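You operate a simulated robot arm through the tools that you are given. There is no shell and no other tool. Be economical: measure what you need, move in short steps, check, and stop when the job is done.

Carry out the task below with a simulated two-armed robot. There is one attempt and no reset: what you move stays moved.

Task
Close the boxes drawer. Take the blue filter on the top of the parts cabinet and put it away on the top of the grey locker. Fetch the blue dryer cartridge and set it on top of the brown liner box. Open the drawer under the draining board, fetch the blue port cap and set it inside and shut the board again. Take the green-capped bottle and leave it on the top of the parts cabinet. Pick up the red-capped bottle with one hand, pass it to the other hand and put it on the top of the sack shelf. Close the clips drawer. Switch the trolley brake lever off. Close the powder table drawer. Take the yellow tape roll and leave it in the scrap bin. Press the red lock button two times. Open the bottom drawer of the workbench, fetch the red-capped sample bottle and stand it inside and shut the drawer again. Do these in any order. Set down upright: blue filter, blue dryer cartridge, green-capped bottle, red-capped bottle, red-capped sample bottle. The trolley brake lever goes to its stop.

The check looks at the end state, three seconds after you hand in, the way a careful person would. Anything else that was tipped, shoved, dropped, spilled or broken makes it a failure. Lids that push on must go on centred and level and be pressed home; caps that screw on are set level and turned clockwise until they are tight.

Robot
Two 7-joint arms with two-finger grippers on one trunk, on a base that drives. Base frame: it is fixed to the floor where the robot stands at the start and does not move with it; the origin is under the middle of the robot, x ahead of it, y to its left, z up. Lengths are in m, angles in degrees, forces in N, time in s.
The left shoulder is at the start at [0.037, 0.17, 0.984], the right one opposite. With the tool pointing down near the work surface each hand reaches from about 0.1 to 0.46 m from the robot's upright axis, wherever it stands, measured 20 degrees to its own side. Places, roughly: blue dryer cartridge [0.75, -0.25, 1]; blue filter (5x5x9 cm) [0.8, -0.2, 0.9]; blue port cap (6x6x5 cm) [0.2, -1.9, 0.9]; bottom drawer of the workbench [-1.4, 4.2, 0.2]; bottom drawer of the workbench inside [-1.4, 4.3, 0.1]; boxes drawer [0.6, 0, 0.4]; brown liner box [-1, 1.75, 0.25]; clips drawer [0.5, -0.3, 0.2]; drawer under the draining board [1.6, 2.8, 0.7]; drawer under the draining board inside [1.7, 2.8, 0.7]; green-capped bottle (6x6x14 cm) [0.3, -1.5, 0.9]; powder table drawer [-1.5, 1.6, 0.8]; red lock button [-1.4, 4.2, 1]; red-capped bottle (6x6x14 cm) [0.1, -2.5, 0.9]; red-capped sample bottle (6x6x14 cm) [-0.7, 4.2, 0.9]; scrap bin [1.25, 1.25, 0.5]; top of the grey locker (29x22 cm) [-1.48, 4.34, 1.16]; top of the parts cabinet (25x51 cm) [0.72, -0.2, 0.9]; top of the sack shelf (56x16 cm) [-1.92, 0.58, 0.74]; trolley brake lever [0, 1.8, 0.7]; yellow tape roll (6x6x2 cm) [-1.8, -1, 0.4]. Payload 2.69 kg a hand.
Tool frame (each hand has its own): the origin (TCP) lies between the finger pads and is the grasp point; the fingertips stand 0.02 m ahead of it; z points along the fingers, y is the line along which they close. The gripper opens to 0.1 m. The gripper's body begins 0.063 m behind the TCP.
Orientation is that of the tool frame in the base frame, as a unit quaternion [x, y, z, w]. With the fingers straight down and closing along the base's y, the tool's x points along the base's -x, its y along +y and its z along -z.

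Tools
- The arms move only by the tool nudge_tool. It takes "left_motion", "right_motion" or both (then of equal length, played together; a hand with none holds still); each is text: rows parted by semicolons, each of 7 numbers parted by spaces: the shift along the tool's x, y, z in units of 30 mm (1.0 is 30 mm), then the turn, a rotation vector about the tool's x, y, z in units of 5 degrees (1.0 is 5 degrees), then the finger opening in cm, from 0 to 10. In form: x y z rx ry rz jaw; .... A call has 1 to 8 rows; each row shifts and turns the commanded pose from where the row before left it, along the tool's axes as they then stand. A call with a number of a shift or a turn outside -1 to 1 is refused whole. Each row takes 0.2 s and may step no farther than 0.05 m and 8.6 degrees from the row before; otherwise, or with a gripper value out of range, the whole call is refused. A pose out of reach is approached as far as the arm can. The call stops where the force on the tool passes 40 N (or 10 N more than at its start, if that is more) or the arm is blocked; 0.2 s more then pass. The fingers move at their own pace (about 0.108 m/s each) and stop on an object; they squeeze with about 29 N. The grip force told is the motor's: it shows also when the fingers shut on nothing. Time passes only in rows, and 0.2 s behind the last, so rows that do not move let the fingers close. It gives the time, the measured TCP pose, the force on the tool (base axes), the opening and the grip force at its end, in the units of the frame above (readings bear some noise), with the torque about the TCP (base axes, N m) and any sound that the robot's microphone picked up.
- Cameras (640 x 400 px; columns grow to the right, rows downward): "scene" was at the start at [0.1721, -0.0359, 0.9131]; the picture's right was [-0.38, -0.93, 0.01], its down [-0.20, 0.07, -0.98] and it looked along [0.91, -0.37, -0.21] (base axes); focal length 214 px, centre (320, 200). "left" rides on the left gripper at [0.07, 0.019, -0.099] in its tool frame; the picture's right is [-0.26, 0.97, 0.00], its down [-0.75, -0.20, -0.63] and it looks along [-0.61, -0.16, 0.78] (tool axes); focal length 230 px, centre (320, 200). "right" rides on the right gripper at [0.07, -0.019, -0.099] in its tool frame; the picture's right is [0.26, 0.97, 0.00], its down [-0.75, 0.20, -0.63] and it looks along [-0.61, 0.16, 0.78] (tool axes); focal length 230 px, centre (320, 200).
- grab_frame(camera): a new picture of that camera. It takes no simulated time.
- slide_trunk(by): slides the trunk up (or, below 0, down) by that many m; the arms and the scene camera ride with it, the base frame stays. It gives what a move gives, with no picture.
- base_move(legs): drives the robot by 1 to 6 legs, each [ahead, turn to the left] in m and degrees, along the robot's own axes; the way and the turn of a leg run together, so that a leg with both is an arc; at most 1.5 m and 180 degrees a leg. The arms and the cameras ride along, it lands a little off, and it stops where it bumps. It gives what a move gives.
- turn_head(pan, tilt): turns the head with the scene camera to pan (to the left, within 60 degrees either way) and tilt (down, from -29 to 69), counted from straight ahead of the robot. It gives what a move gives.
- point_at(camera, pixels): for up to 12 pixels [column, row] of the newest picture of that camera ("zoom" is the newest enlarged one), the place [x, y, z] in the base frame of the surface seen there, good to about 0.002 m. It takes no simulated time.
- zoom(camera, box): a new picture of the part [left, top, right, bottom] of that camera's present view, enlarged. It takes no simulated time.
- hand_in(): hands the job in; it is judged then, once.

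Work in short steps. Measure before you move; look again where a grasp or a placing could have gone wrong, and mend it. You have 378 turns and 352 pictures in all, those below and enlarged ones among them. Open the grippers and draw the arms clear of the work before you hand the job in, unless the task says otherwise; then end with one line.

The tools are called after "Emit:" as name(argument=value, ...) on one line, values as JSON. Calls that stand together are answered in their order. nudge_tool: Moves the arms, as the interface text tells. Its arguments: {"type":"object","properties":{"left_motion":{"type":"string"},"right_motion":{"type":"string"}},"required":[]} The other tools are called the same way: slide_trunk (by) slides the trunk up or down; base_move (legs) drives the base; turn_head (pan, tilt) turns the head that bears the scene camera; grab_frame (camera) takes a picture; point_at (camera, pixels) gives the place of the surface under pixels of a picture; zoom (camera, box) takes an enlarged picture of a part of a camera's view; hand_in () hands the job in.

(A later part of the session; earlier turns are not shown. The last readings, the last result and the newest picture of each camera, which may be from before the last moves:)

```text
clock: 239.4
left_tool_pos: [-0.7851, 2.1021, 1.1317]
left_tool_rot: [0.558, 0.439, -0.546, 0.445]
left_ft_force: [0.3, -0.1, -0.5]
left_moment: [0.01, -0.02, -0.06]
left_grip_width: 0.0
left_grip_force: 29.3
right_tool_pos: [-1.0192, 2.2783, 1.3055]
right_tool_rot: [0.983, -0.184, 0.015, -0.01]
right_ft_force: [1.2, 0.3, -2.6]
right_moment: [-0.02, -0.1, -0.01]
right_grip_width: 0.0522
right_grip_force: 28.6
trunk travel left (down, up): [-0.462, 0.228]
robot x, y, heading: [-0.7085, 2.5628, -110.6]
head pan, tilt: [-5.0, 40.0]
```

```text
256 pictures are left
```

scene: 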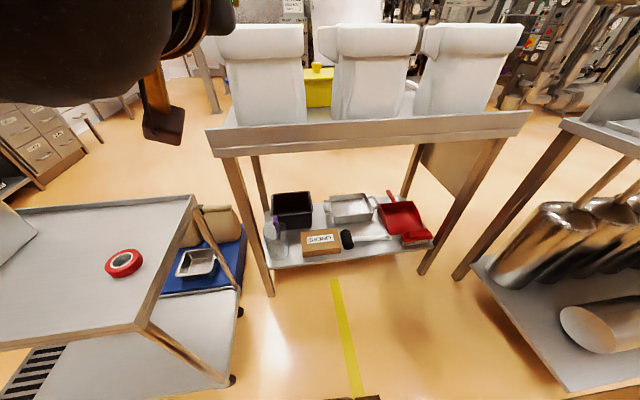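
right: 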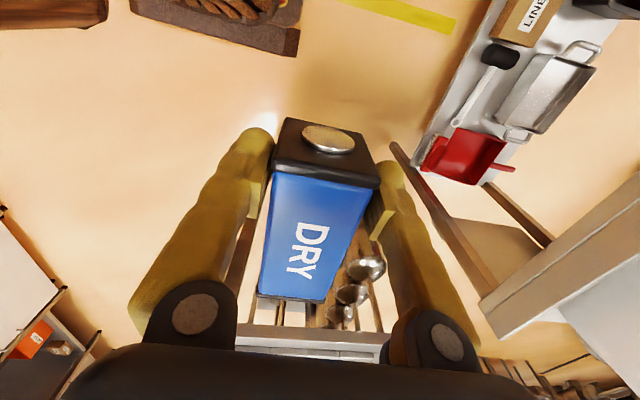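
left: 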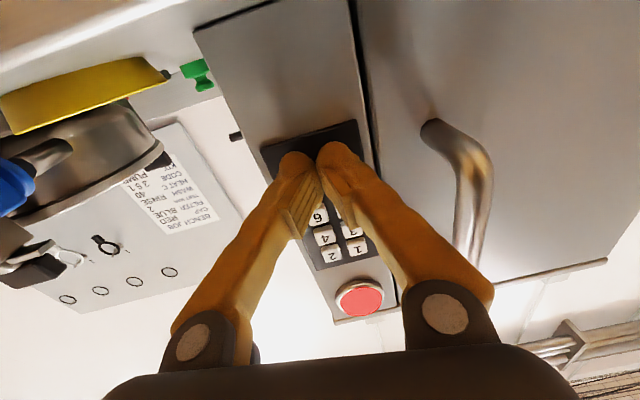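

Fold the left hand up and back (tool down, out left) so it clears the sacks; lower the right afterward.

Emit:
nudge_tool(left_motion="0 0.4 -0.6 0 1 0 0;0 0.4 -0.6 0 1 0 0;0 0.4 -0.6 0 1 0 0;0 0.4 -0.6 0 1 0 0;0 0.4 -0.6 0 1 0 0;0 0.4 -0.6 0 1 0 0;0 0.4 -0.6 0 1 0 0;0 0.4 -0.6 0 1 0 0", right_motion="0 0.5 0.5 0 0 0 0;0.5 0.5 0.5 0 0 0 0;0.5 0.3 0.5 0 0 0 0;0.5 0 0.5 0 0 0 0;0.5 0 0.5 0 0 0 0;0.5 0 0.5 0 0 0 0;0.5 0 0.5 0 0 0 0;0.5 0 0.5 0 0 0 0")

Emit:
nudge_tool(left_motion="0 0.4 -0.6 0 1 0 0;0 0.4 -0.6 0 1 0 0;0 0.4 -0.6 0 1 0 0;0 0.4 -0.6 0 1 0 0;0 0.4 -0.6 0 1 0 0;0 0 -0.6 0 1 0 0;0 0 -0.6 0 1 0 0;0 0 -0.6 0 1 0 0", right_motion="0.5 0 1 0 0 0 0;0 0 1 0 0 0 0;0 0 1 0 0 0 0;0 0 1 0 0 0 0;0 0 0 0 0 0 0;0 0 0 0 0 0 0;0 0 0 0 0 0 0;0 0 0 0 0 0 0")

Emit:
grab_frame(camera="scene")

```text
clock: 241.2
left_tool_pos: [-0.7256, 2.1752, 1.1783]
left_tool_rot: [0.708, 0.567, -0.325, 0.267]
left_ft_force: [0.6, 0.4, -0.1]
left_moment: [0.03, -0.02, -0.04]
left_grip_width: 0.0001
left_grip_force: 29.3
left hand out of reach, approached as far as the arm can: row 3, 4, 5, 6, 7, 8
right_tool_pos: [-0.9322, 2.2035, 1.2121]
right_tool_rot: [0.983, -0.182, 0.008, 0.025]
right_ft_force: [0.6, -1.2, -2.3]
right_moment: [0.01, -0.02, -0.03]
right_grip_width: 0.0519
right_grip_force: 28.5
trunk travel left (down, up): [-0.462, 0.228]
robot x, y, heading: [-0.7042, 2.5606, -110.4]
head pan, tilt: [-5.0, 40.0]
```

```text
clock: 243.1
left_tool_pos: [-0.6539, 2.2389, 1.2938]
left_tool_rot: [0.778, 0.623, -0.054, 0.056]
left_ft_force: [-0.1, 0.2, 0.9]
left_moment: [0.01, -0.01, 0.01]
left_grip_width: 0.0
left_grip_force: 28.9
right_tool_pos: [-0.9192, 2.1911, 1.0932]
right_tool_rot: [0.983, -0.183, 0.009, 0.024]
right_ft_force: [-0.5, 0.5, -1.9]
right_moment: [0.01, -0.08, 0.0]
right_grip_width: 0.0519
right_grip_force: 28.9
trunk travel left (down, up): [-0.462, 0.228]
robot x, y, heading: [-0.7083, 2.56, -110.1]
head pan, tilt: [-5.0, 40.0]
```

```text
255 pictures are left
```

scene: 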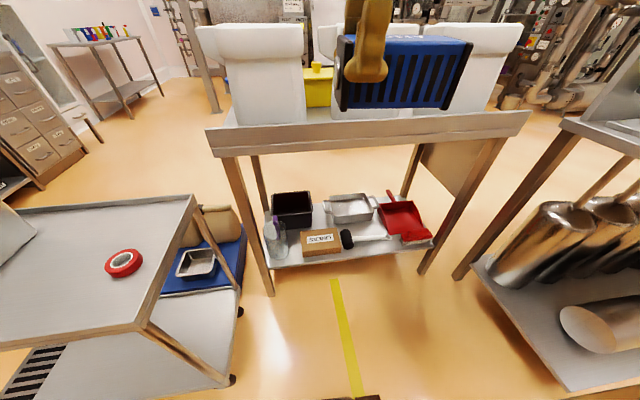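

Raise the left further, then lower the trunk fully and lower the right hand.

Emit:
nudge_tool(left_motion="0 0.5 -1 0 0 0 0;0 0.5 -1 0 0 0 0;0.3 0.5 -1 0 0 0 0;0 0.5 -1 0 0 0 0;0 0.5 -1 0 0 0 0;0 0.5 -1 0 0 0 0", right_motion="0 0 1 0 0 0 0;0 0 1 0 0 0 0;0 0 1 0 0 0 0;0 0 0 0 0 0 0;0 0 0 0 0 0 0;0 0 0 0 0 0 0")

Emit:
slide_trunk(by=-0.455)

Emit:
grab_frame(camera="scene")

```text
clock: 244.4
left_tool_pos: [-0.5811, 2.2451, 1.4485]
left_tool_rot: [0.778, 0.623, -0.056, 0.058]
left_ft_force: [0.4, 0.5, -0.3]
left_moment: [0.03, -0.04, -0.01]
left_grip_width: 0.0001
left_grip_force: 29.2
left hand out of reach, approached as far as the arm can: row 6
right_tool_pos: [-0.9236, 2.1801, 1.0154]
right_tool_rot: [0.98, -0.196, 0.026, 0.037]
right_ft_force: [-0.4, 0.4, -1.6]
right_moment: [-0.03, -0.08, 0.02]
right_grip_width: 0.0518
right_grip_force: 29.3
trunk travel left (down, up): [-0.462, 0.228]
robot x, y, heading: [-0.7084, 2.5635, -110.4]
head pan, tilt: [-5.0, 40.0]
```

```text
refused: -0.455 is not a number from -0.4 to 0.4
```

```text
254 pictures are left
```

scene: 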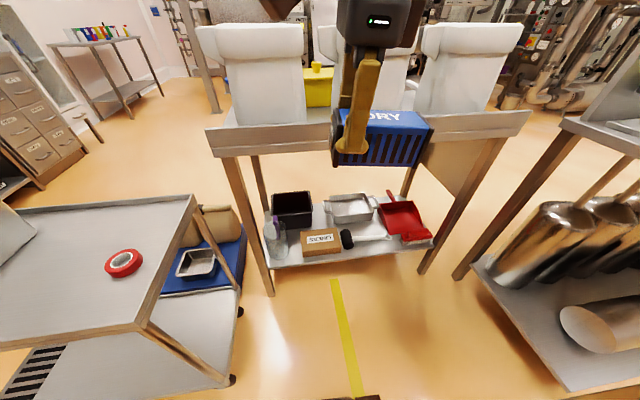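

Emit:
slide_trunk(by=-0.4)

Emit:
nudge_tool(left_motion="0 0 0 0 0 0 0;0 0 0 0 0 0 0;0 0 0 0 0 0 0;0 0 0 0 0 0 0;0 0 0 0 0 0 0;0 0 0 0 0 0 0;0 0 0 0 0 0 0", right_motion="0 0 1 0.2 0 0 0;0 0 1 0.2 0 0 0;0 0 1 0.2 0 0 0;0 0 1 0 0 0 0;0 0 1 0 0 0 0;0 0 1 0 0 0 0;0 0 0 0 0 0 0")

Emit:
grab_frame(camera="scene")

```text
clock: 248.3
left_tool_pos: [-0.5795, 2.2479, 1.0509]
left_tool_rot: [0.777, 0.624, -0.06, 0.058]
left_ft_force: [0.6, 0.2, 0.5]
left_moment: [0.0, 0.03, -0.02]
left_grip_width: 0.0001
left_grip_force: 29.4
right_tool_pos: [-0.9228, 2.1815, 0.6136]
right_tool_rot: [0.979, -0.2, 0.029, 0.034]
right_ft_force: [-0.1, -0.6, -2.7]
right_moment: [-0.02, -0.08, -0.01]
right_grip_width: 0.052
right_grip_force: 29.2
trunk travel left (down, up): [-0.062, 0.628]
robot x, y, heading: [-0.7107, 2.5608, -110.4]
head pan, tilt: [-5.0, 40.0]
```

```text
clock: 249.9
left_tool_pos: [-0.5794, 2.2469, 1.0502]
left_tool_rot: [0.777, 0.623, -0.06, 0.058]
left_ft_force: [-0.7, -0.9, 0.2]
left_moment: [0.02, 0.0, 0.02]
left_grip_width: 0.0
left_grip_force: 29.8
right_tool_pos: [-0.9208, 2.1834, 0.4226]
right_tool_rot: [0.98, -0.196, 0.019, 0.001]
right_ft_force: [0.2, 0.0, -2.3]
right_moment: [-0.03, -0.09, 0.0]
right_grip_width: 0.0517
right_grip_force: 29.1
trunk travel left (down, up): [-0.062, 0.628]
robot x, y, heading: [-0.7077, 2.5645, -110.4]
head pan, tilt: [-5.0, 40.0]
```

```text
253 pictures are left
```

scene: 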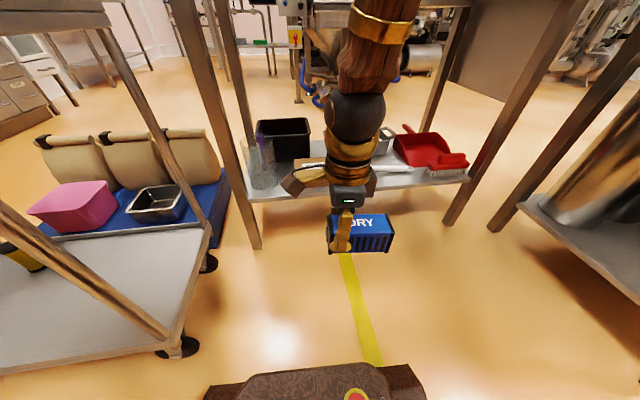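

Check where the forearm runs relative to the tabletop edge.

Emit:
point_at(camera="scene", pixels=[[385, 10], [380, 40], [375, 75], [355, 115], [348, 150], [348, 185], [300, 180], [440, 8], [360, 220], [335, 240]])

```text
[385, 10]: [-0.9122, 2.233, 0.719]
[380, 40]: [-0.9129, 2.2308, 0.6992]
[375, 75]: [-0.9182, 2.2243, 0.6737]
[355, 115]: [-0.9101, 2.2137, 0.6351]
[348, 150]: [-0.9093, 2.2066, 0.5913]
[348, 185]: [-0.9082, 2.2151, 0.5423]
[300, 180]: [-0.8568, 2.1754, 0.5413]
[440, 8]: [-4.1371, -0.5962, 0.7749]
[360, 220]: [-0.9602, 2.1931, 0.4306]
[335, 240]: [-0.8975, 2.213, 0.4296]
```

The forearm stands vertical and would hit the tabletop edge. I'll extend the hand farther ahead (arm flatter) and lower the trunk fully.

Emit:
nudge_tool(right_motion="0 0.3 -1 0 0 0 0;0 0.8 -0.9 0 0 0 0;0 0.9 0 0 0 0 0;0 0.9 0 0 0 0 0;0 0.9 0 0 0 0 0;0 0 0 0 0 0 0")

Emit:
slide_trunk(by=-0.06)

Emit:
grab_frame(camera="scene")

```text
clock: 251.3
left_tool_pos: [-0.5803, 2.2465, 1.0508]
left_tool_rot: [0.778, 0.623, -0.059, 0.059]
left_ft_force: [0.4, -0.8, 0.2]
left_moment: [0.02, -0.01, 0.03]
left_grip_width: 0.0
left_grip_force: 29.0
right_tool_pos: [-0.9629, 2.0789, 0.4786]
right_tool_rot: [0.982, -0.188, 0.015, -0.002]
right_ft_force: [0.5, -0.8, -1.7]
right_moment: [-0.05, -0.07, -0.03]
right_grip_width: 0.0521
right_grip_force: 28.9
trunk travel left (down, up): [-0.062, 0.628]
robot x, y, heading: [-0.7078, 2.5601, -110.4]
head pan, tilt: [-5.0, 40.0]
```

```text
clock: 252.3
left_tool_pos: [-0.5791, 2.2468, 0.9908]
left_tool_rot: [0.778, 0.623, -0.06, 0.058]
left_ft_force: [-0.5, 0.1, -0.8]
left_moment: [-0.01, -0.01, 0.0]
left_grip_width: 0.0
left_grip_force: 28.9
right_tool_pos: [-0.962, 2.0777, 0.4176]
right_tool_rot: [0.982, -0.188, 0.014, -0.002]
right_ft_force: [0.3, 0.0, -2.1]
right_moment: [-0.04, -0.08, 0.02]
right_grip_width: 0.0516
right_grip_force: 29.1
trunk travel left (down, up): [-0.002, 0.688]
robot x, y, heading: [-0.7082, 2.5618, -110.8]
head pan, tilt: [-5.0, 40.0]
```

```text
252 pictures are left
```

scene: 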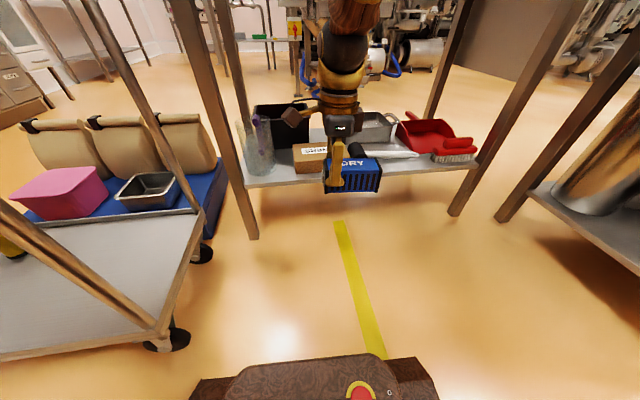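

Emit:
point_at(camera="scene", pixels=[[352, 8], [346, 30], [343, 50], [340, 75], [340, 100], [300, 112], [330, 8], [375, 8]])

Emit:
turn_head(pan=-5, tilt=12)

Emit:
grab_frame(camera="scene")

```text
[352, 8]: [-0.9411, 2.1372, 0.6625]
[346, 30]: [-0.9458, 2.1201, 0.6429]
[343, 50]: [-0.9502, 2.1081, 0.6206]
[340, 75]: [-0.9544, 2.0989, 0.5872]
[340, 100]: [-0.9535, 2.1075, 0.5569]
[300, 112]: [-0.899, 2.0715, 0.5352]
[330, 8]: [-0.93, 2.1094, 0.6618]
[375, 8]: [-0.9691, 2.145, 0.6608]
```

```text
clock: 253.2
left_tool_pos: [-0.5798, 2.2478, 0.9913]
left_tool_rot: [0.778, 0.623, -0.06, 0.058]
left_ft_force: [0.5, -0.7, 0.3]
left_moment: [0.01, -0.04, 0.02]
left_grip_width: 0.0002
left_grip_force: 29.4
right_tool_pos: [-0.9609, 2.0784, 0.4186]
right_tool_rot: [0.982, -0.188, 0.016, -0.002]
right_ft_force: [-0.4, -0.2, -2.4]
right_moment: [-0.01, -0.07, 0.02]
right_grip_width: 0.0519
right_grip_force: 29.1
trunk travel left (down, up): [-0.002, 0.688]
robot x, y, heading: [-0.7077, 2.5631, -110.5]
head pan, tilt: [-5.0, 12.0]
```

```text
251 pictures are left
```

scene: 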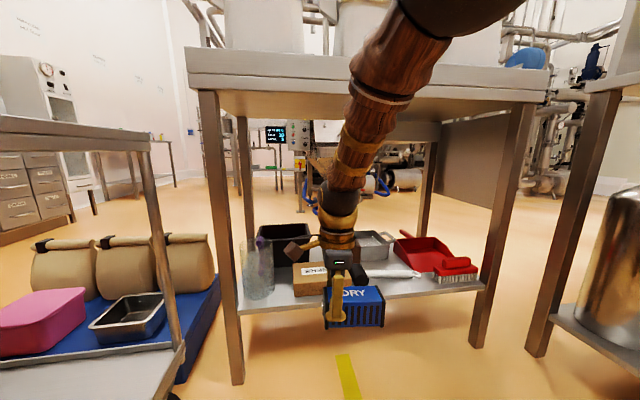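

Measure the forearm and tabletop edge from this view.

Emit:
point_at(camera="scene", pixels=[[342, 190], [352, 150], [370, 110], [385, 75], [400, 40], [440, 20], [300, 92], [450, 98], [300, 62], [460, 45]])

```text
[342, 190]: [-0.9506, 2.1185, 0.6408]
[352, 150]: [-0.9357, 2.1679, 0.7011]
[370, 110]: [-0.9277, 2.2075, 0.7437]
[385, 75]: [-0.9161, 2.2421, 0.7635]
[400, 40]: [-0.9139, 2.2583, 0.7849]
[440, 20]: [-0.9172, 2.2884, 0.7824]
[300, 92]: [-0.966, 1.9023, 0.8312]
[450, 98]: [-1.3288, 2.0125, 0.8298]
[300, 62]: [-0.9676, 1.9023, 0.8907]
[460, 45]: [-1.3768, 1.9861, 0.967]
```

Forearm will pass ~8 cm under the tabletop. Turn 2° and drive in 0.27 m.

Emit:
base_move(legs=[[0, 2.0], [0.14, 0]])

Emit:
turn_head(pan=-5, tilt=25)

Emit:
grab_frame(camera="scene")

```text
clock: 254.9
left_tool_pos: [-0.6135, 2.1176, 0.9909]
left_tool_rot: [0.768, 0.635, -0.059, 0.059]
left_ft_force: [-0.4, 0.4, 0.1]
left_moment: [-0.03, 0.03, -0.02]
left_grip_width: 0.0002
left_grip_force: 28.8
right_tool_pos: [-0.9899, 1.9341, 0.4198]
right_tool_rot: [0.985, -0.171, 0.016, -0.001]
right_ft_force: [-0.6, 0.0, -1.1]
right_moment: [0.02, -0.08, 0.01]
right_grip_width: 0.052
right_grip_force: 29.0
trunk travel left (down, up): [-0.002, 0.688]
robot x, y, heading: [-0.7542, 2.4288, -108.5]
head pan, tilt: [-5.0, 12.0]
```

```text
clock: 255.7
left_tool_pos: [-0.611, 2.1254, 0.9891]
left_tool_rot: [0.768, 0.635, -0.053, 0.056]
left_ft_force: [-0.4, 0.2, 0.4]
left_moment: [-0.02, 0.0, 0.01]
left_grip_width: 0.0
left_grip_force: 28.4
right_tool_pos: [-0.9922, 1.9383, 0.4288]
right_tool_rot: [0.984, -0.177, 0.016, 0.007]
right_ft_force: [-0.2, 0.2, -2.1]
right_moment: [-0.02, -0.09, 0.04]
right_grip_width: 0.052
right_grip_force: 29.4
trunk travel left (down, up): [-0.002, 0.688]
robot x, y, heading: [-0.7551, 2.4272, -108.4]
head pan, tilt: [-5.0, 25.0]
```

```text
250 pictures are left
```

scene: 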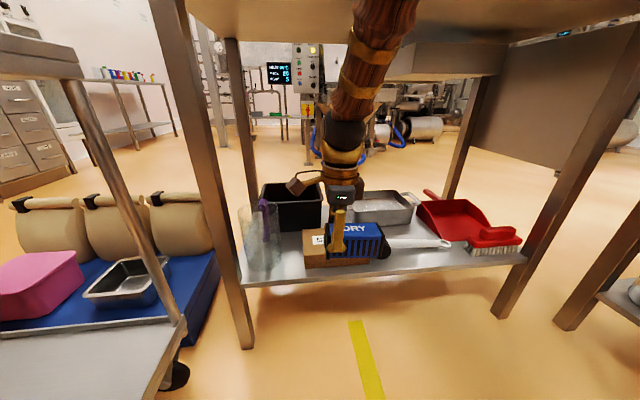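

Good clearance. Drive the remaining 0.13 m.

Emit:
base_move(legs=[[0.13, 0]])

Emit:
nudge_tool(right_motion="0 0 0 0 0 0 0;0 0 0 0 0 0 0")

Emit:
turn_head(pan=-5, tilt=35)

Emit:
grab_frame(camera="scene")

Emit:
grab_frame(camera="right")

```text
clock: 257.0
left_tool_pos: [-0.6525, 2.0002, 0.9882]
left_tool_rot: [0.768, 0.636, -0.054, 0.057]
left_ft_force: [0.4, -0.4, -0.6]
left_moment: [-0.02, 0.01, 0.01]
left_grip_width: 0.0
left_grip_force: 28.6
right_tool_pos: [-1.0362, 1.8149, 0.4287]
right_tool_rot: [0.984, -0.177, 0.017, 0.008]
right_ft_force: [-0.2, 0.0, -0.9]
right_moment: [-0.04, -0.07, -0.01]
right_grip_width: 0.0518
right_grip_force: 28.8
trunk travel left (down, up): [-0.002, 0.688]
robot x, y, heading: [-0.7966, 2.3026, -108.8]
head pan, tilt: [-5.0, 25.0]
```

```text
clock: 257.6
left_tool_pos: [-0.6513, 2.0072, 0.986]
left_tool_rot: [0.769, 0.636, -0.044, 0.05]
left_ft_force: [-0.3, -0.3, 0.1]
left_moment: [0.0, -0.04, 0.02]
left_grip_width: 0.0
left_grip_force: 28.8
right_tool_pos: [-1.0382, 1.8191, 0.437]
right_tool_rot: [0.983, -0.184, 0.017, 0.014]
right_ft_force: [0.9, 0.2, -1.9]
right_moment: [-0.02, -0.08, 0.01]
right_grip_width: 0.0518
right_grip_force: 29.1
trunk travel left (down, up): [-0.002, 0.688]
robot x, y, heading: [-0.7963, 2.3, -108.6]
head pan, tilt: [-5.0, 25.0]
```

```text
clock: 258.3
left_tool_pos: [-0.6501, 2.0093, 0.9849]
left_tool_rot: [0.769, 0.636, -0.045, 0.052]
left_ft_force: [0.1, -0.2, 0.2]
left_moment: [-0.01, -0.02, -0.04]
left_grip_width: 0.0003
left_grip_force: 29.0
right_tool_pos: [-1.0389, 1.8203, 0.4388]
right_tool_rot: [0.983, -0.184, 0.017, 0.017]
right_ft_force: [0.1, -1.7, -2.3]
right_moment: [-0.04, -0.08, -0.03]
right_grip_width: 0.0519
right_grip_force: 28.9
trunk travel left (down, up): [-0.002, 0.688]
robot x, y, heading: [-0.7947, 2.3024, -108.7]
head pan, tilt: [-5.0, 35.0]
```

```text
249 pictures are left
```

scene: 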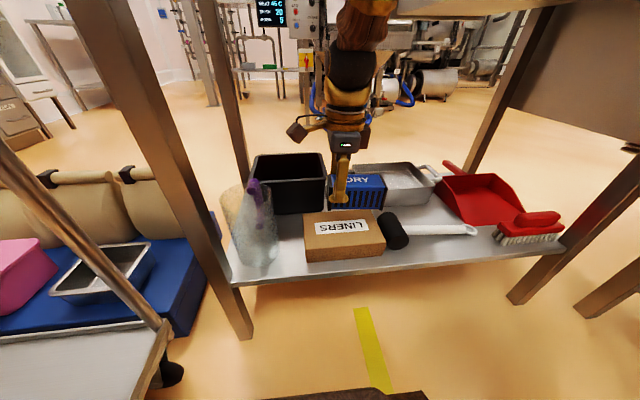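

```text
248 pictures are left
```

right: 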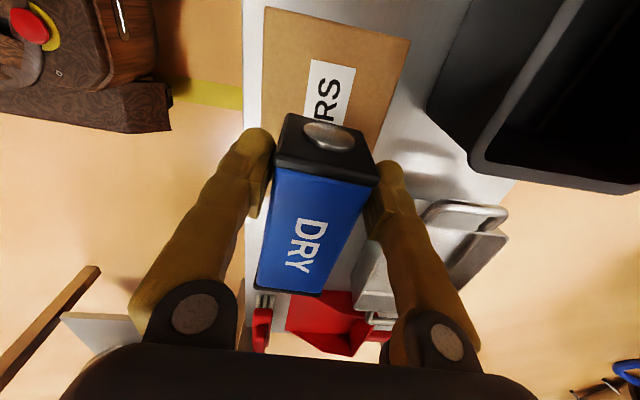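

Emit:
point_at(camera="scene", pixels=[[305, 214], [370, 212], [306, 247], [385, 241], [340, 230], [382, 178], [384, 207], [355, 207]])

Emit:
point_at(camera="right", pixels=[[285, 172], [365, 185], [315, 287], [262, 280], [300, 230], [325, 132]])

```text
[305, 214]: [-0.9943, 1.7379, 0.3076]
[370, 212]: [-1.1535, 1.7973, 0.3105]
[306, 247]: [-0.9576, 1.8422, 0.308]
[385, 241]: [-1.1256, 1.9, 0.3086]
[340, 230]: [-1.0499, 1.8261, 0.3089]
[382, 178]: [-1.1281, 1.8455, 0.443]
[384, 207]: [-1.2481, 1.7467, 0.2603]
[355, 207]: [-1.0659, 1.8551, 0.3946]
```

```text
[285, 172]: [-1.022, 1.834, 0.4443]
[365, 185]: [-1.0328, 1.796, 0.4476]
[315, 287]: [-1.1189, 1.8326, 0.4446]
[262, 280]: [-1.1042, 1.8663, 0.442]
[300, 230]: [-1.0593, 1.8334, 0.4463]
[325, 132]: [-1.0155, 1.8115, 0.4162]
```

Shift slightly (1.5 cm left, 0.8 forward), level, and lower.

Emit:
nudge_tool(right_motion="0.25 0.14 0 0.5 0 0 0;0.25 0.13 0 0 0 0 0;0 0 1 0 0 0 0;0 0 0.8 0 0 0 0;0 0 0 0 0 0 0")

Emit:
zoom(camera="scene", box=[240, 120, 440, 280])

```text
clock: 259.5
left_tool_pos: [-0.6505, 2.0085, 0.986]
left_tool_rot: [0.768, 0.636, -0.045, 0.051]
left_ft_force: [0.5, -0.4, -0.4]
left_moment: [-0.02, 0.01, -0.02]
left_grip_width: 0.0001
left_grip_force: 28.7
right_tool_pos: [-1.0273, 1.806, 0.3829]
right_tool_rot: [0.983, -0.184, 0.019, -0.006]
right_ft_force: [-1.0, 0.1, -2.6]
right_moment: [-0.04, -0.06, -0.01]
right_grip_width: 0.0521
right_grip_force: 29.1
trunk travel left (down, up): [-0.002, 0.688]
robot x, y, heading: [-0.796, 2.3046, -108.8]
head pan, tilt: [-5.0, 35.0]
```

```text
2.50 times, centred on (340, 200) of scene
```

zoom: 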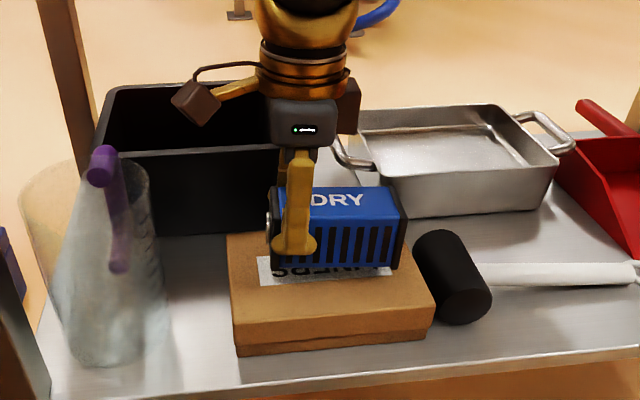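

Emit:
nudge_tool(right_motion="0 -0.15 0.3 0 0 0 0;0 -0.15 0.15 0 0 0 0;0 0 0 0 0 0 0")

Emit:
nudge_tool(right_motion="0 0 0.1 0 0 0 0;0 0 0.1 0 0 0 0;0 0 0 0 0 0 0")

Emit:
zoom(camera="scene", box=[240, 120, 440, 280])

```text
clock: 260.3
left_tool_pos: [-0.6516, 2.0088, 0.9856]
left_tool_rot: [0.769, 0.636, -0.045, 0.052]
left_ft_force: [0.5, -0.1, 0.2]
left_moment: [0.0, 0.01, 0.0]
left_grip_width: 0.0
left_grip_force: 28.8
right_tool_pos: [-1.0248, 1.8152, 0.3676]
right_tool_rot: [0.982, -0.185, 0.019, -0.007]
right_ft_force: [-0.1, -0.4, -2.2]
right_moment: [-0.04, -0.1, 0.01]
right_grip_width: 0.0522
right_grip_force: 29.2
trunk travel left (down, up): [-0.002, 0.688]
robot x, y, heading: [-0.7973, 2.2965, -108.5]
head pan, tilt: [-5.0, 35.0]
```

```text
clock: 261.1
left_tool_pos: [-0.6507, 2.009, 0.9852]
left_tool_rot: [0.769, 0.636, -0.045, 0.052]
left_ft_force: [-0.6, 0.1, 0.3]
left_moment: [0.01, 0.0, 0.0]
left_grip_width: 0.0
left_grip_force: 28.9
right_tool_pos: [-1.0241, 1.8143, 0.3654]
right_tool_rot: [0.982, -0.185, 0.02, -0.005]
right_ft_force: [1.9, -0.3, 3.4]
right_moment: [0.0, 0.34, 0.07]
right_grip_width: 0.0521
right_grip_force: 28.7
trunk travel left (down, up): [-0.002, 0.688]
robot x, y, heading: [-0.7943, 2.3013, -108.9]
head pan, tilt: [-5.0, 35.0]
```

```text
2.50 times, centred on (340, 200) of scene
```

zoom: 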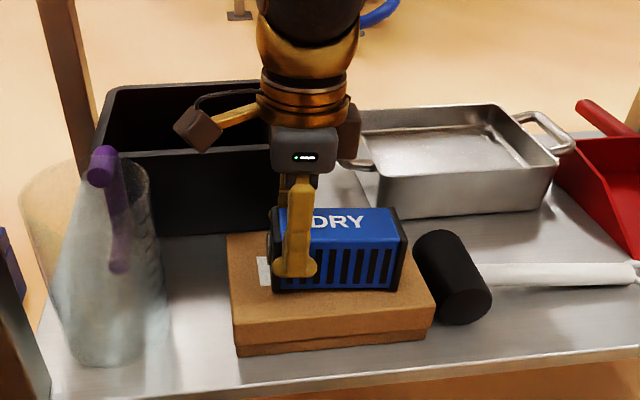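

Contact. Open the fingers gently.

Emit:
nudge_tool(right_motion="0 0 0.05 0 0 0 0;0 0 0 0 0 0 5.5;0 0 0 0 0 0 6.5;0 0 0 0 0 0 8;0 0 0 0 0 0 8")

Emit:
zoom(camera="scene", box=[240, 120, 440, 280])

```text
clock: 262.3
left_tool_pos: [-0.6509, 2.0082, 0.9854]
left_tool_rot: [0.769, 0.636, -0.044, 0.051]
left_ft_force: [-0.1, 0.0, -0.3]
left_moment: [0.01, -0.03, -0.01]
left_grip_width: 0.0002
left_grip_force: 29.0
right_tool_pos: [-1.0243, 1.8147, 0.3614]
right_tool_rot: [0.982, -0.186, 0.019, -0.008]
right_ft_force: [-0.4, 0.0, -0.2]
right_moment: [0.01, 0.01, 0.0]
right_grip_width: 0.0799
right_grip_force: 0.0
trunk travel left (down, up): [-0.002, 0.688]
robot x, y, heading: [-0.7941, 2.301, -108.7]
head pan, tilt: [-5.0, 35.0]
```

```text
2.50 times, centred on (340, 200) of scene
```

zoom: 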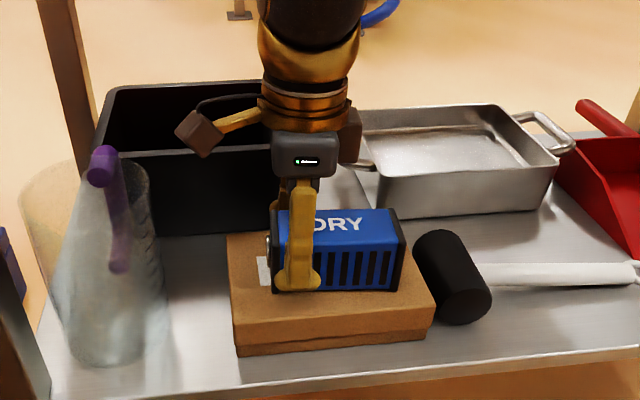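

Placed. Raise 6 cm and back straight out.

Emit:
nudge_tool(right_motion="0 0 -1 0 0 0 8;0 0 -1 0 0 0 8;0 0 0 0 0 0 8")

Emit:
base_move(legs=[[-0.4, 0]])

Emit:
grab_frame(camera="scene")

```text
clock: 263.1
left_tool_pos: [-0.6503, 2.0104, 0.9845]
left_tool_rot: [0.769, 0.636, -0.044, 0.052]
left_ft_force: [0.4, -0.2, -0.2]
left_moment: [0.04, 0.03, 0.0]
left_grip_width: 0.0001
left_grip_force: 28.3
right_tool_pos: [-1.0294, 1.8156, 0.4205]
right_tool_rot: [0.982, -0.188, 0.021, -0.01]
right_ft_force: [0.5, -0.2, -0.6]
right_moment: [-0.03, 0.0, -0.01]
right_grip_width: 0.08
right_grip_force: 0.1
trunk travel left (down, up): [-0.002, 0.688]
robot x, y, heading: [-0.7974, 2.3033, -108.7]
head pan, tilt: [-5.0, 35.0]
```

```text
clock: 265.6
left_tool_pos: [-0.523, 2.3862, 0.9841]
left_tool_rot: [0.771, 0.633, -0.045, 0.051]
left_ft_force: [-0.6, 0.3, 0.4]
left_moment: [0.03, 0.0, -0.02]
left_grip_width: 0.0
left_grip_force: 28.6
right_tool_pos: [-0.9029, 2.1933, 0.4239]
right_tool_rot: [0.981, -0.192, 0.022, -0.006]
right_ft_force: [-0.5, -0.1, 0.0]
right_moment: [0.0, 0.0, 0.01]
right_grip_width: 0.0799
right_grip_force: 0.0
trunk travel left (down, up): [-0.002, 0.688]
robot x, y, heading: [-0.6669, 2.681, -109.0]
head pan, tilt: [-5.0, 35.0]
```

```text
244 pictures are left
```

scene: 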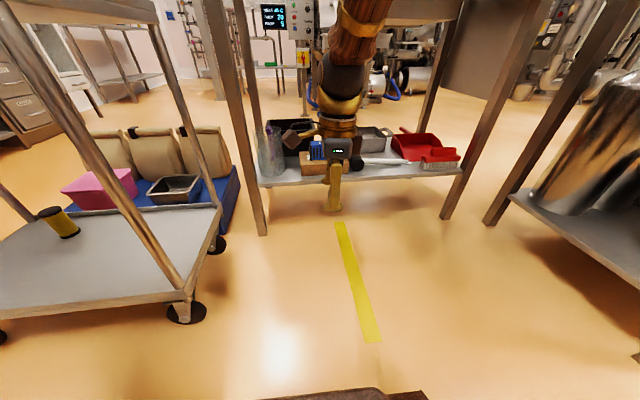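

Dryer sits on the box. Now raise the trunk and hands and turn to the workbench for the sample bottle.

Emit:
slide_trunk(by=0.35)

Emit:
nudge_tool(right_motion="0 -0.3 -1 0 0 0 8;0 -0.3 -1 0 0 0 8;0 -0.3 -1 0 0 0 8;0 -0.3 -1 0 0 0 8;0 -0.3 -1 0 0 0 8;0 0 -1 0 0 0 8;0 0 -1 0 0 0 8;0 0 -1 0 0 0 8", left_motion="-1 0 0 0 0 0 8;-1 0 0 0 0 0 8;-1 0 0 0 0 0 8;-1 0 0 0 0 0 8;-1 0 0 0 0 0 8;0 0 0 0 0 0 8;0 0 0 0 0 0 8;0 0 0 0 0 0 8")

Emit:
base_move(legs=[[0, 90], [0, 88]])

Emit:
turn_head(pan=0, tilt=20)

Emit:
grab_frame(camera="scene")

```text
clock: 269.0
left_tool_pos: [-0.5212, 2.3909, 1.3295]
left_tool_rot: [0.772, 0.634, -0.032, 0.044]
left_ft_force: [0.2, 0.6, -0.3]
left_moment: [-0.02, 0.04, -0.03]
left_grip_width: 0.0
left_grip_force: 28.9
right_tool_pos: [-0.9084, 2.1961, 0.783]
right_tool_rot: [0.979, -0.201, 0.023, 0.002]
right_ft_force: [0.3, 0.0, -0.3]
right_moment: [0.04, 0.01, 0.0]
right_grip_width: 0.0801
right_grip_force: 0.0
trunk travel left (down, up): [-0.352, 0.338]
robot x, y, heading: [-0.6659, 2.6845, -109.2]
head pan, tilt: [-5.0, 35.0]
```

```text
clock: 270.2
left_tool_pos: [-0.546, 2.2646, 1.3425]
left_tool_rot: [0.771, 0.634, -0.033, 0.045]
left_ft_force: [0.0, -0.1, 0.0]
left_moment: [-0.04, 0.07, 0.01]
left_grip_width: 0.0799
left_grip_force: 0.0
left hand out of reach, approached as far as the arm can: row 1
right_tool_pos: [-0.8881, 2.3089, 0.8346]
right_tool_rot: [0.965, -0.227, 0.058, -0.114]
right_ft_force: [0.3, 0.8, 0.3]
right_moment: [-0.03, 0.04, 0.0]
right_grip_width: 0.08
right_grip_force: 0.1
trunk travel left (down, up): [-0.352, 0.338]
robot x, y, heading: [-0.6685, 2.6809, -109.0]
head pan, tilt: [-5.0, 35.0]
stopped in row 6 (right hand): the arm was blocked; the commanded pose is now the measured one
```

```text
clock: 278.4
left_tool_pos: [-0.7766, 3.0941, 1.3554]
left_tool_rot: [-0.62, 0.781, 0.056, 0.053]
left_ft_force: [0.2, 0.6, -0.5]
left_moment: [-0.02, 0.0, -0.01]
left_grip_width: 0.0801
left_grip_force: 0.1
right_tool_pos: [-0.428, 3.0496, 0.839]
right_tool_rot: [0.252, 0.959, -0.108, -0.069]
right_ft_force: [0.1, 0.8, -0.4]
right_moment: [0.02, -0.01, 0.0]
right_grip_width: 0.0801
right_grip_force: 0.1
trunk travel left (down, up): [-0.352, 0.338]
robot x, y, heading: [-0.6543, 2.6805, 69.0]
head pan, tilt: [-5.0, 35.0]
```

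```text
clock: 279.2
left_tool_pos: [-0.779, 3.0863, 1.3473]
left_tool_rot: [-0.62, 0.782, 0.046, 0.035]
left_ft_force: [-0.1, -0.2, 0.3]
left_moment: [0.02, -0.01, -0.01]
left_grip_width: 0.0801
left_grip_force: 0.0
right_tool_pos: [-0.4305, 3.0363, 0.8444]
right_tool_rot: [0.257, 0.958, -0.104, -0.073]
right_ft_force: [-0.3, -0.4, 0.3]
right_moment: [0.02, 0.02, 0.02]
right_grip_width: 0.08
right_grip_force: 0.1
trunk travel left (down, up): [-0.352, 0.338]
robot x, y, heading: [-0.6546, 2.6771, 68.9]
head pan, tilt: [0.0, 20.0]
```

```text
243 pictures are left
```

scene: 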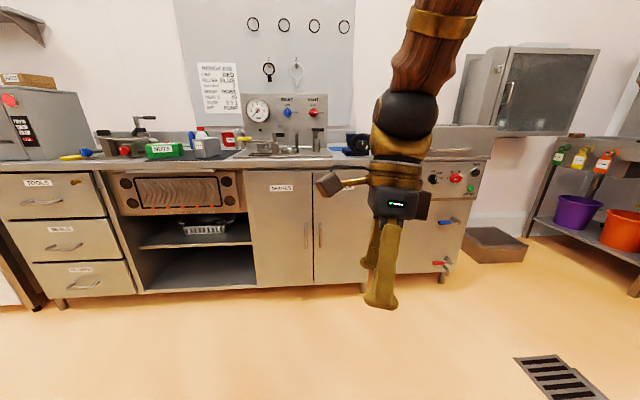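

Emit:
zoom(camera="scene", box=[130, 100, 280, 190])

Emit:
point_at(camera="zoom", pixels=[[302, 125], [302, 145], [318, 198], [345, 190], [260, 190], [380, 160], [150, 210], [302, 170], [420, 180]])

```text
4.27 times, centred on (205, 145) of scene
```

zoom: 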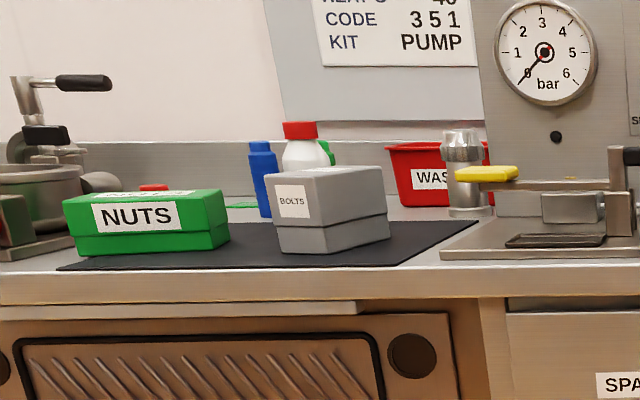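

```text
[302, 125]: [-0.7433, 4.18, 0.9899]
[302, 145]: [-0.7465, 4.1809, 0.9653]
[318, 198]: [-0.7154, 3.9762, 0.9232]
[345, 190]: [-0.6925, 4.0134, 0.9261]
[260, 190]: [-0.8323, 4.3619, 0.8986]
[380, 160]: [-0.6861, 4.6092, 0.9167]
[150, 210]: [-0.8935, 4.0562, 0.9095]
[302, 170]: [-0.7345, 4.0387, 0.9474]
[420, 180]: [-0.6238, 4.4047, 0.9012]
```

Bottle axis ≈(-0.735,4.205), cap top ≈1.0, BOLTS box in front of it. Raise the right hand out of the way and pitch the left hand to 45°.

Emit:
nudge_tool(right_motion="-0.3 0 -1 -0.4 0 0 8;-0.3 0 -1 -0.4 0 0 8;0 0 -1 -0.4 0 0 8;0 0 -1 -0.4 0 0 8;0 0 -1 -0.4 0 0 8;0 0 -1 -0.4 0 0 8;0 0 -1 0 0 0 8;0 0 -1 0 0 0 8", left_motion="0 0 0.5 0 -1 0 9;0 0 0.5 0 -1 0 9;0 0 0.5 0 -1 0 9;0 0 0.5 0 -1 0 9;0 0 0.5 0 -1 0 9;0 0 0.5 0 -1 0 9;0 0 0.5 0 -1 0 9;0 0 0.5 0 -1 0 9")

Emit:
grab_frame(camera="scene")

```text
clock: 281.0
left_tool_pos: [-0.7734, 3.1269, 1.2537]
left_tool_rot: [-0.563, 0.713, 0.268, 0.32]
left_ft_force: [0.1, 0.1, -0.1]
left_moment: [-0.02, 0.0, 0.0]
left_grip_width: 0.0898
left_grip_force: 0.1
right_tool_pos: [-0.3876, 3.0439, 1.0834]
right_tool_rot: [0.258, 0.965, 0.0, -0.042]
right_ft_force: [0.0, 0.3, -0.2]
right_moment: [-0.03, 0.0, 0.0]
right_grip_width: 0.0797
right_grip_force: 0.0
trunk travel left (down, up): [-0.352, 0.338]
robot x, y, heading: [-0.6526, 2.6784, 69.0]
head pan, tilt: [0.0, 20.0]
```

```text
241 pictures are left
```

scene: 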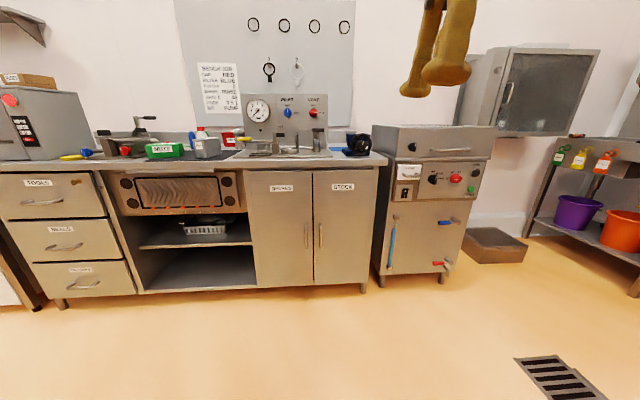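

Emit:
base_move(legs=[[0, 32.5], [0.85, 0], [0, -32]])

Emit:
nudge_tool(left_motion="-0.3 0 0.3 0 0 0 9;-0.3 0 0.3 0 0 0 9;0 0 0 0 0 0 9", right_motion="0 0.3 0 0 0 0 8;0 0.3 0 0 0 0 8;0 0 0 0 0 0 8")

Emit:
turn_head(pan=10, tilt=25)

Emit:
grab_frame(camera="scene")

Emit:
grab_frame(camera="left")

```text
clock: 288.6
left_tool_pos: [-0.9391, 3.9556, 1.2553]
left_tool_rot: [-0.565, 0.712, 0.269, 0.319]
left_ft_force: [0.1, -0.5, 0.6]
left_moment: [0.02, -0.03, 0.01]
left_grip_width: 0.0901
left_grip_force: 0.0
right_tool_pos: [-0.5527, 3.8726, 1.0818]
right_tool_rot: [0.255, 0.966, 0.0, -0.04]
right_ft_force: [1.6, 0.4, -0.3]
right_moment: [-0.02, 0.02, 0.01]
right_grip_width: 0.0801
right_grip_force: 0.2
trunk travel left (down, up): [-0.352, 0.338]
robot x, y, heading: [-0.8163, 3.5035, 69.1]
head pan, tilt: [0.0, 20.0]
```

```text
clock: 289.4
left_tool_pos: [-0.9403, 3.9646, 1.2591]
left_tool_rot: [-0.564, 0.71, 0.272, 0.322]
left_ft_force: [0.6, -0.3, 0.4]
left_moment: [-0.02, -0.02, -0.02]
left_grip_width: 0.0898
left_grip_force: 0.1
right_tool_pos: [-0.5503, 3.8747, 1.089]
right_tool_rot: [0.254, 0.966, 0.008, -0.04]
right_ft_force: [1.5, 0.0, -0.8]
right_moment: [0.02, 0.03, 0.03]
right_grip_width: 0.08
right_grip_force: 0.0
trunk travel left (down, up): [-0.352, 0.338]
robot x, y, heading: [-0.8148, 3.5031, 69.2]
head pan, tilt: [0.0, 20.0]
```

```text
clock: 290.1
left_tool_pos: [-0.9401, 3.9637, 1.2605]
left_tool_rot: [-0.563, 0.71, 0.271, 0.324]
left_ft_force: [0.1, 0.5, 0.4]
left_moment: [0.0, 0.01, -0.01]
left_grip_width: 0.0901
left_grip_force: 0.0
right_tool_pos: [-0.5499, 3.8731, 1.0889]
right_tool_rot: [0.254, 0.966, 0.008, -0.041]
right_ft_force: [-0.1, 0.3, 0.9]
right_moment: [0.0, 0.01, -0.02]
right_grip_width: 0.0802
right_grip_force: 0.2
trunk travel left (down, up): [-0.352, 0.338]
robot x, y, heading: [-0.8172, 3.5037, 69.3]
head pan, tilt: [10.0, 25.0]
```

```text
240 pictures are left
```

scene: 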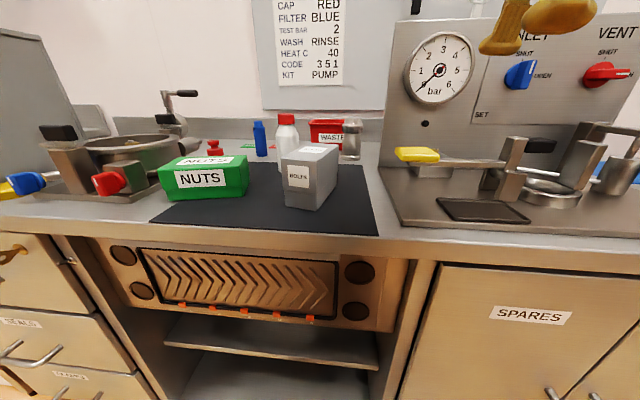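

```text
239 pictures are left
```

left: 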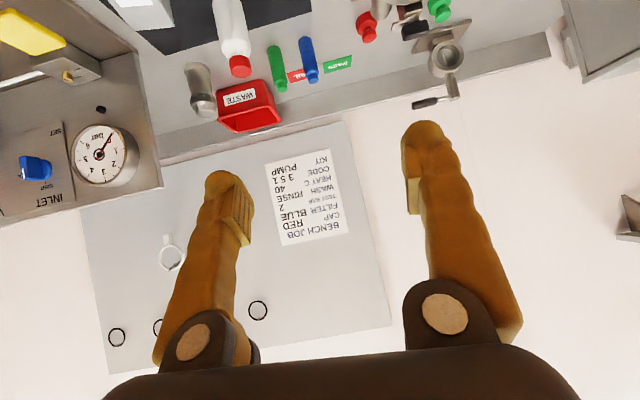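

Measure the bottle.

Emit:
point_at(camera="scene", pixels=[[286, 119], [286, 128], [286, 140], [280, 155], [282, 165], [300, 150], [320, 165], [299, 205], [259, 140], [286, 115]])

Emit:
point_at(camera="left", pixels=[[240, 66], [237, 45], [232, 30], [228, 10], [215, 15], [245, 10]])

Emit:
zoom(camera="scene", box=[220, 90, 380, 220])

```text
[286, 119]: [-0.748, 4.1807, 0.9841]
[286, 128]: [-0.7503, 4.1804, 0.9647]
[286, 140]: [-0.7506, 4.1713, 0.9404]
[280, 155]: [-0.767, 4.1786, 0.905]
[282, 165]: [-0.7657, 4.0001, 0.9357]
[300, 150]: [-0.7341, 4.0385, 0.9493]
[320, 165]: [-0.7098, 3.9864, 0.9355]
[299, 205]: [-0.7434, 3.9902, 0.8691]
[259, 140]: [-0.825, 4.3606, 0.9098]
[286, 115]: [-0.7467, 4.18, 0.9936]
```

```text
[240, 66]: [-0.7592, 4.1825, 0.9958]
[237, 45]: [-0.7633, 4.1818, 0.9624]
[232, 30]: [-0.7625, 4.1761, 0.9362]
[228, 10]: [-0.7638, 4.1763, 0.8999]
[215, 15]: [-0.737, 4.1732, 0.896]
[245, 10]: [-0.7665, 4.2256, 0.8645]
```

```text
3.08 times, centred on (300, 155) of scene
```

zoom: 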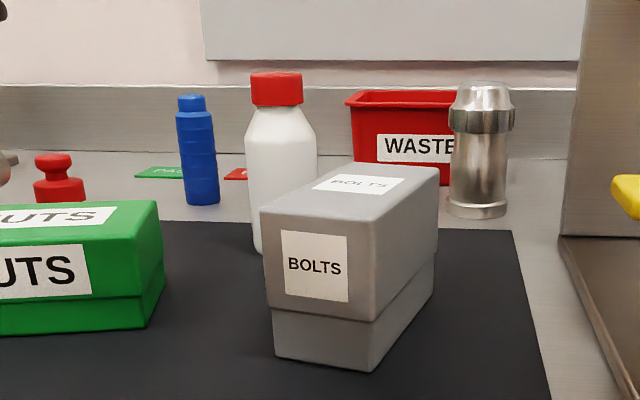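

Drive 0.1 m closer, then approach to the pre-grasp.

Emit:
base_move(legs=[[0.1, 0]])

Emit:
nudge_tool(left_motion="0 -0.8 0.3 0 0 0 9.5;0 -0.8 0.3 0 0 0 9.5;0 -0.8 0.3 0 0 0 9.5;0 -0.8 0.3 0 0 0 9.5;0 -0.8 0.3 0 0 0 9.5;0 0 0 0 0 0 9.5")

Emit:
grab_frame(camera="left")

```text
clock: 291.3
left_tool_pos: [-0.9084, 4.0461, 1.2675]
left_tool_rot: [-0.562, 0.707, 0.274, 0.329]
left_ft_force: [0.2, 0.4, -0.2]
left_moment: [0.01, 0.06, 0.0]
left_grip_width: 0.0902
left_grip_force: 0.0
right_tool_pos: [-0.5171, 3.9602, 1.0921]
right_tool_rot: [0.255, 0.966, 0.012, -0.041]
right_ft_force: [-0.6, 0.3, 0.1]
right_moment: [-0.03, -0.04, 0.0]
right_grip_width: 0.0797
right_grip_force: 0.0
trunk travel left (down, up): [-0.352, 0.338]
robot x, y, heading: [-0.7814, 3.604, 69.7]
head pan, tilt: [10.0, 25.0]
```

```text
clock: 292.7
left_tool_pos: [-0.7842, 4.0609, 1.2294]
left_tool_rot: [-0.564, 0.709, 0.272, 0.325]
left_ft_force: [0.4, -0.5, 0.2]
left_moment: [0.02, 0.0, -0.04]
left_grip_width: 0.095
left_grip_force: 0.0
right_tool_pos: [-0.5167, 3.965, 1.0911]
right_tool_rot: [0.254, 0.966, 0.01, -0.04]
right_ft_force: [-0.5, 0.6, 0.5]
right_moment: [0.03, -0.04, -0.01]
right_grip_width: 0.0801
right_grip_force: 0.1
trunk travel left (down, up): [-0.352, 0.338]
robot x, y, heading: [-0.7837, 3.5979, 69.3]
head pan, tilt: [10.0, 25.0]
```

```text
237 pictures are left
```

left: 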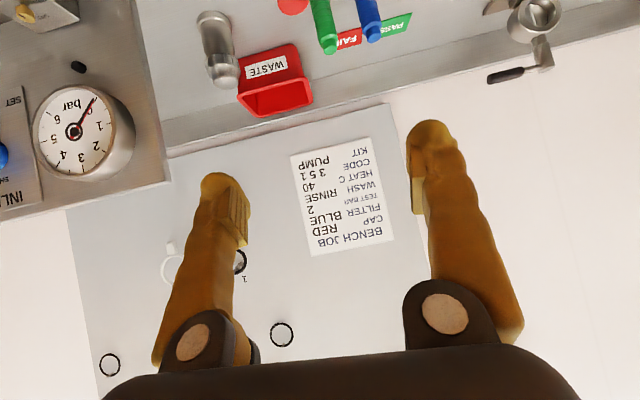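

Descend to the pre-grasp (10 cm back from the bottle along the tool axis).

Emit:
nudge_tool(left_motion="0.585 -0.046 0.855 0 0 0 9.5;0.585 -0.046 0.855 0 0 0 9.5;0.585 -0.046 0.855 0 0 0 9.5;0.585 -0.046 0.855 0 0 0 9.5;0.585 -0.046 0.855 0 0 0 9.5;0.585 -0.046 0.855 0 0 0 9.5;0.585 -0.046 0.855 0 0 0 9.5;0 0 0 0 0 0 9.5")

Emit:
grab_frame(camera="left")

Emit:
grab_frame(camera="scene")

```text
clock: 294.5
left_tool_pos: [-0.7645, 4.1182, 1.0267]
left_tool_rot: [-0.562, 0.708, 0.274, 0.328]
left_ft_force: [0.5, -0.3, -0.4]
left_moment: [0.02, 0.01, 0.0]
left_grip_width: 0.0951
left_grip_force: 0.1
right_tool_pos: [-0.5166, 3.965, 1.0906]
right_tool_rot: [0.255, 0.966, 0.011, -0.04]
right_ft_force: [-0.6, 0.5, 0.5]
right_moment: [0.0, 0.02, -0.01]
right_grip_width: 0.0799
right_grip_force: 0.0
trunk travel left (down, up): [-0.352, 0.338]
robot x, y, heading: [-0.7801, 3.5927, 69.5]
head pan, tilt: [10.0, 25.0]
```

```text
236 pictures are left
```

left: 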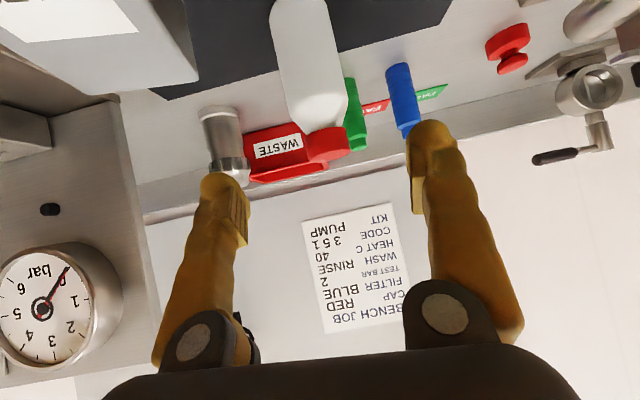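

```text
235 pictures are left
```

scene: 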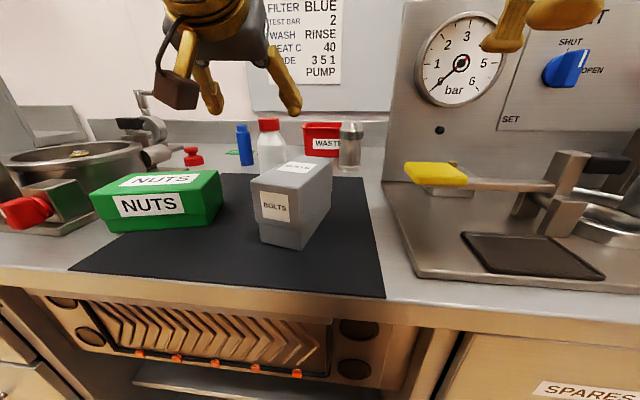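

Emit:
point_at(camera="scene", pixels=[[350, 130], [350, 155], [342, 150], [243, 145], [268, 145], [268, 125], [310, 170]])

Emit:
nudge_tool(left_motion="0.16 0 0.86 0 0 0 9.5;0.16 0 0.86 0 0 0 9.5;0.16 0 0.86 0 0 0 9.5;0 0 0 0 0 0 9.5")

Emit:
grab_frame(camera="left")

```text
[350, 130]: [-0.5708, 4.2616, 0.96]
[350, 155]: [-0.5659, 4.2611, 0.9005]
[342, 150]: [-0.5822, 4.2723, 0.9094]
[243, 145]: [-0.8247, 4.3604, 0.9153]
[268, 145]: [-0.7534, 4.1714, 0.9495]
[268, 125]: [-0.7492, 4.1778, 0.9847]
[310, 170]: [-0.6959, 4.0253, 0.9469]
```

```text
clock: 295.5
left_tool_pos: [-0.7533, 4.168, 0.9672]
left_tool_rot: [-0.562, 0.708, 0.274, 0.329]
left_ft_force: [-0.1, 0.2, 0.5]
left_moment: [-0.02, 0.0, 0.01]
left_grip_width: 0.095
left_grip_force: 0.1
right_tool_pos: [-0.5153, 3.9647, 1.0911]
right_tool_rot: [0.255, 0.966, 0.01, -0.039]
right_ft_force: [-0.3, 0.0, -0.5]
right_moment: [0.02, 0.0, -0.02]
right_grip_width: 0.08
right_grip_force: 0.0
trunk travel left (down, up): [-0.352, 0.338]
robot x, y, heading: [-0.7833, 3.5997, 69.4]
head pan, tilt: [10.0, 25.0]
```

```text
234 pictures are left
```

left: 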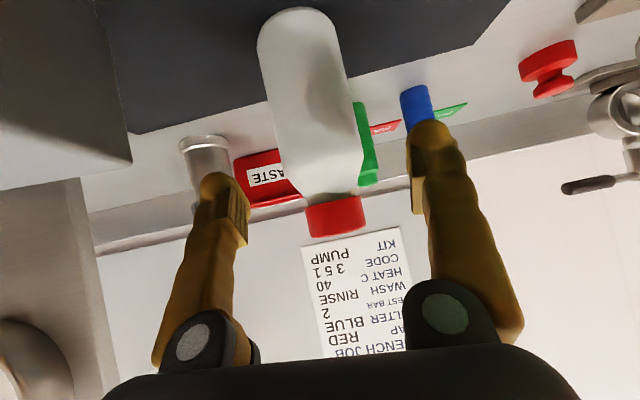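

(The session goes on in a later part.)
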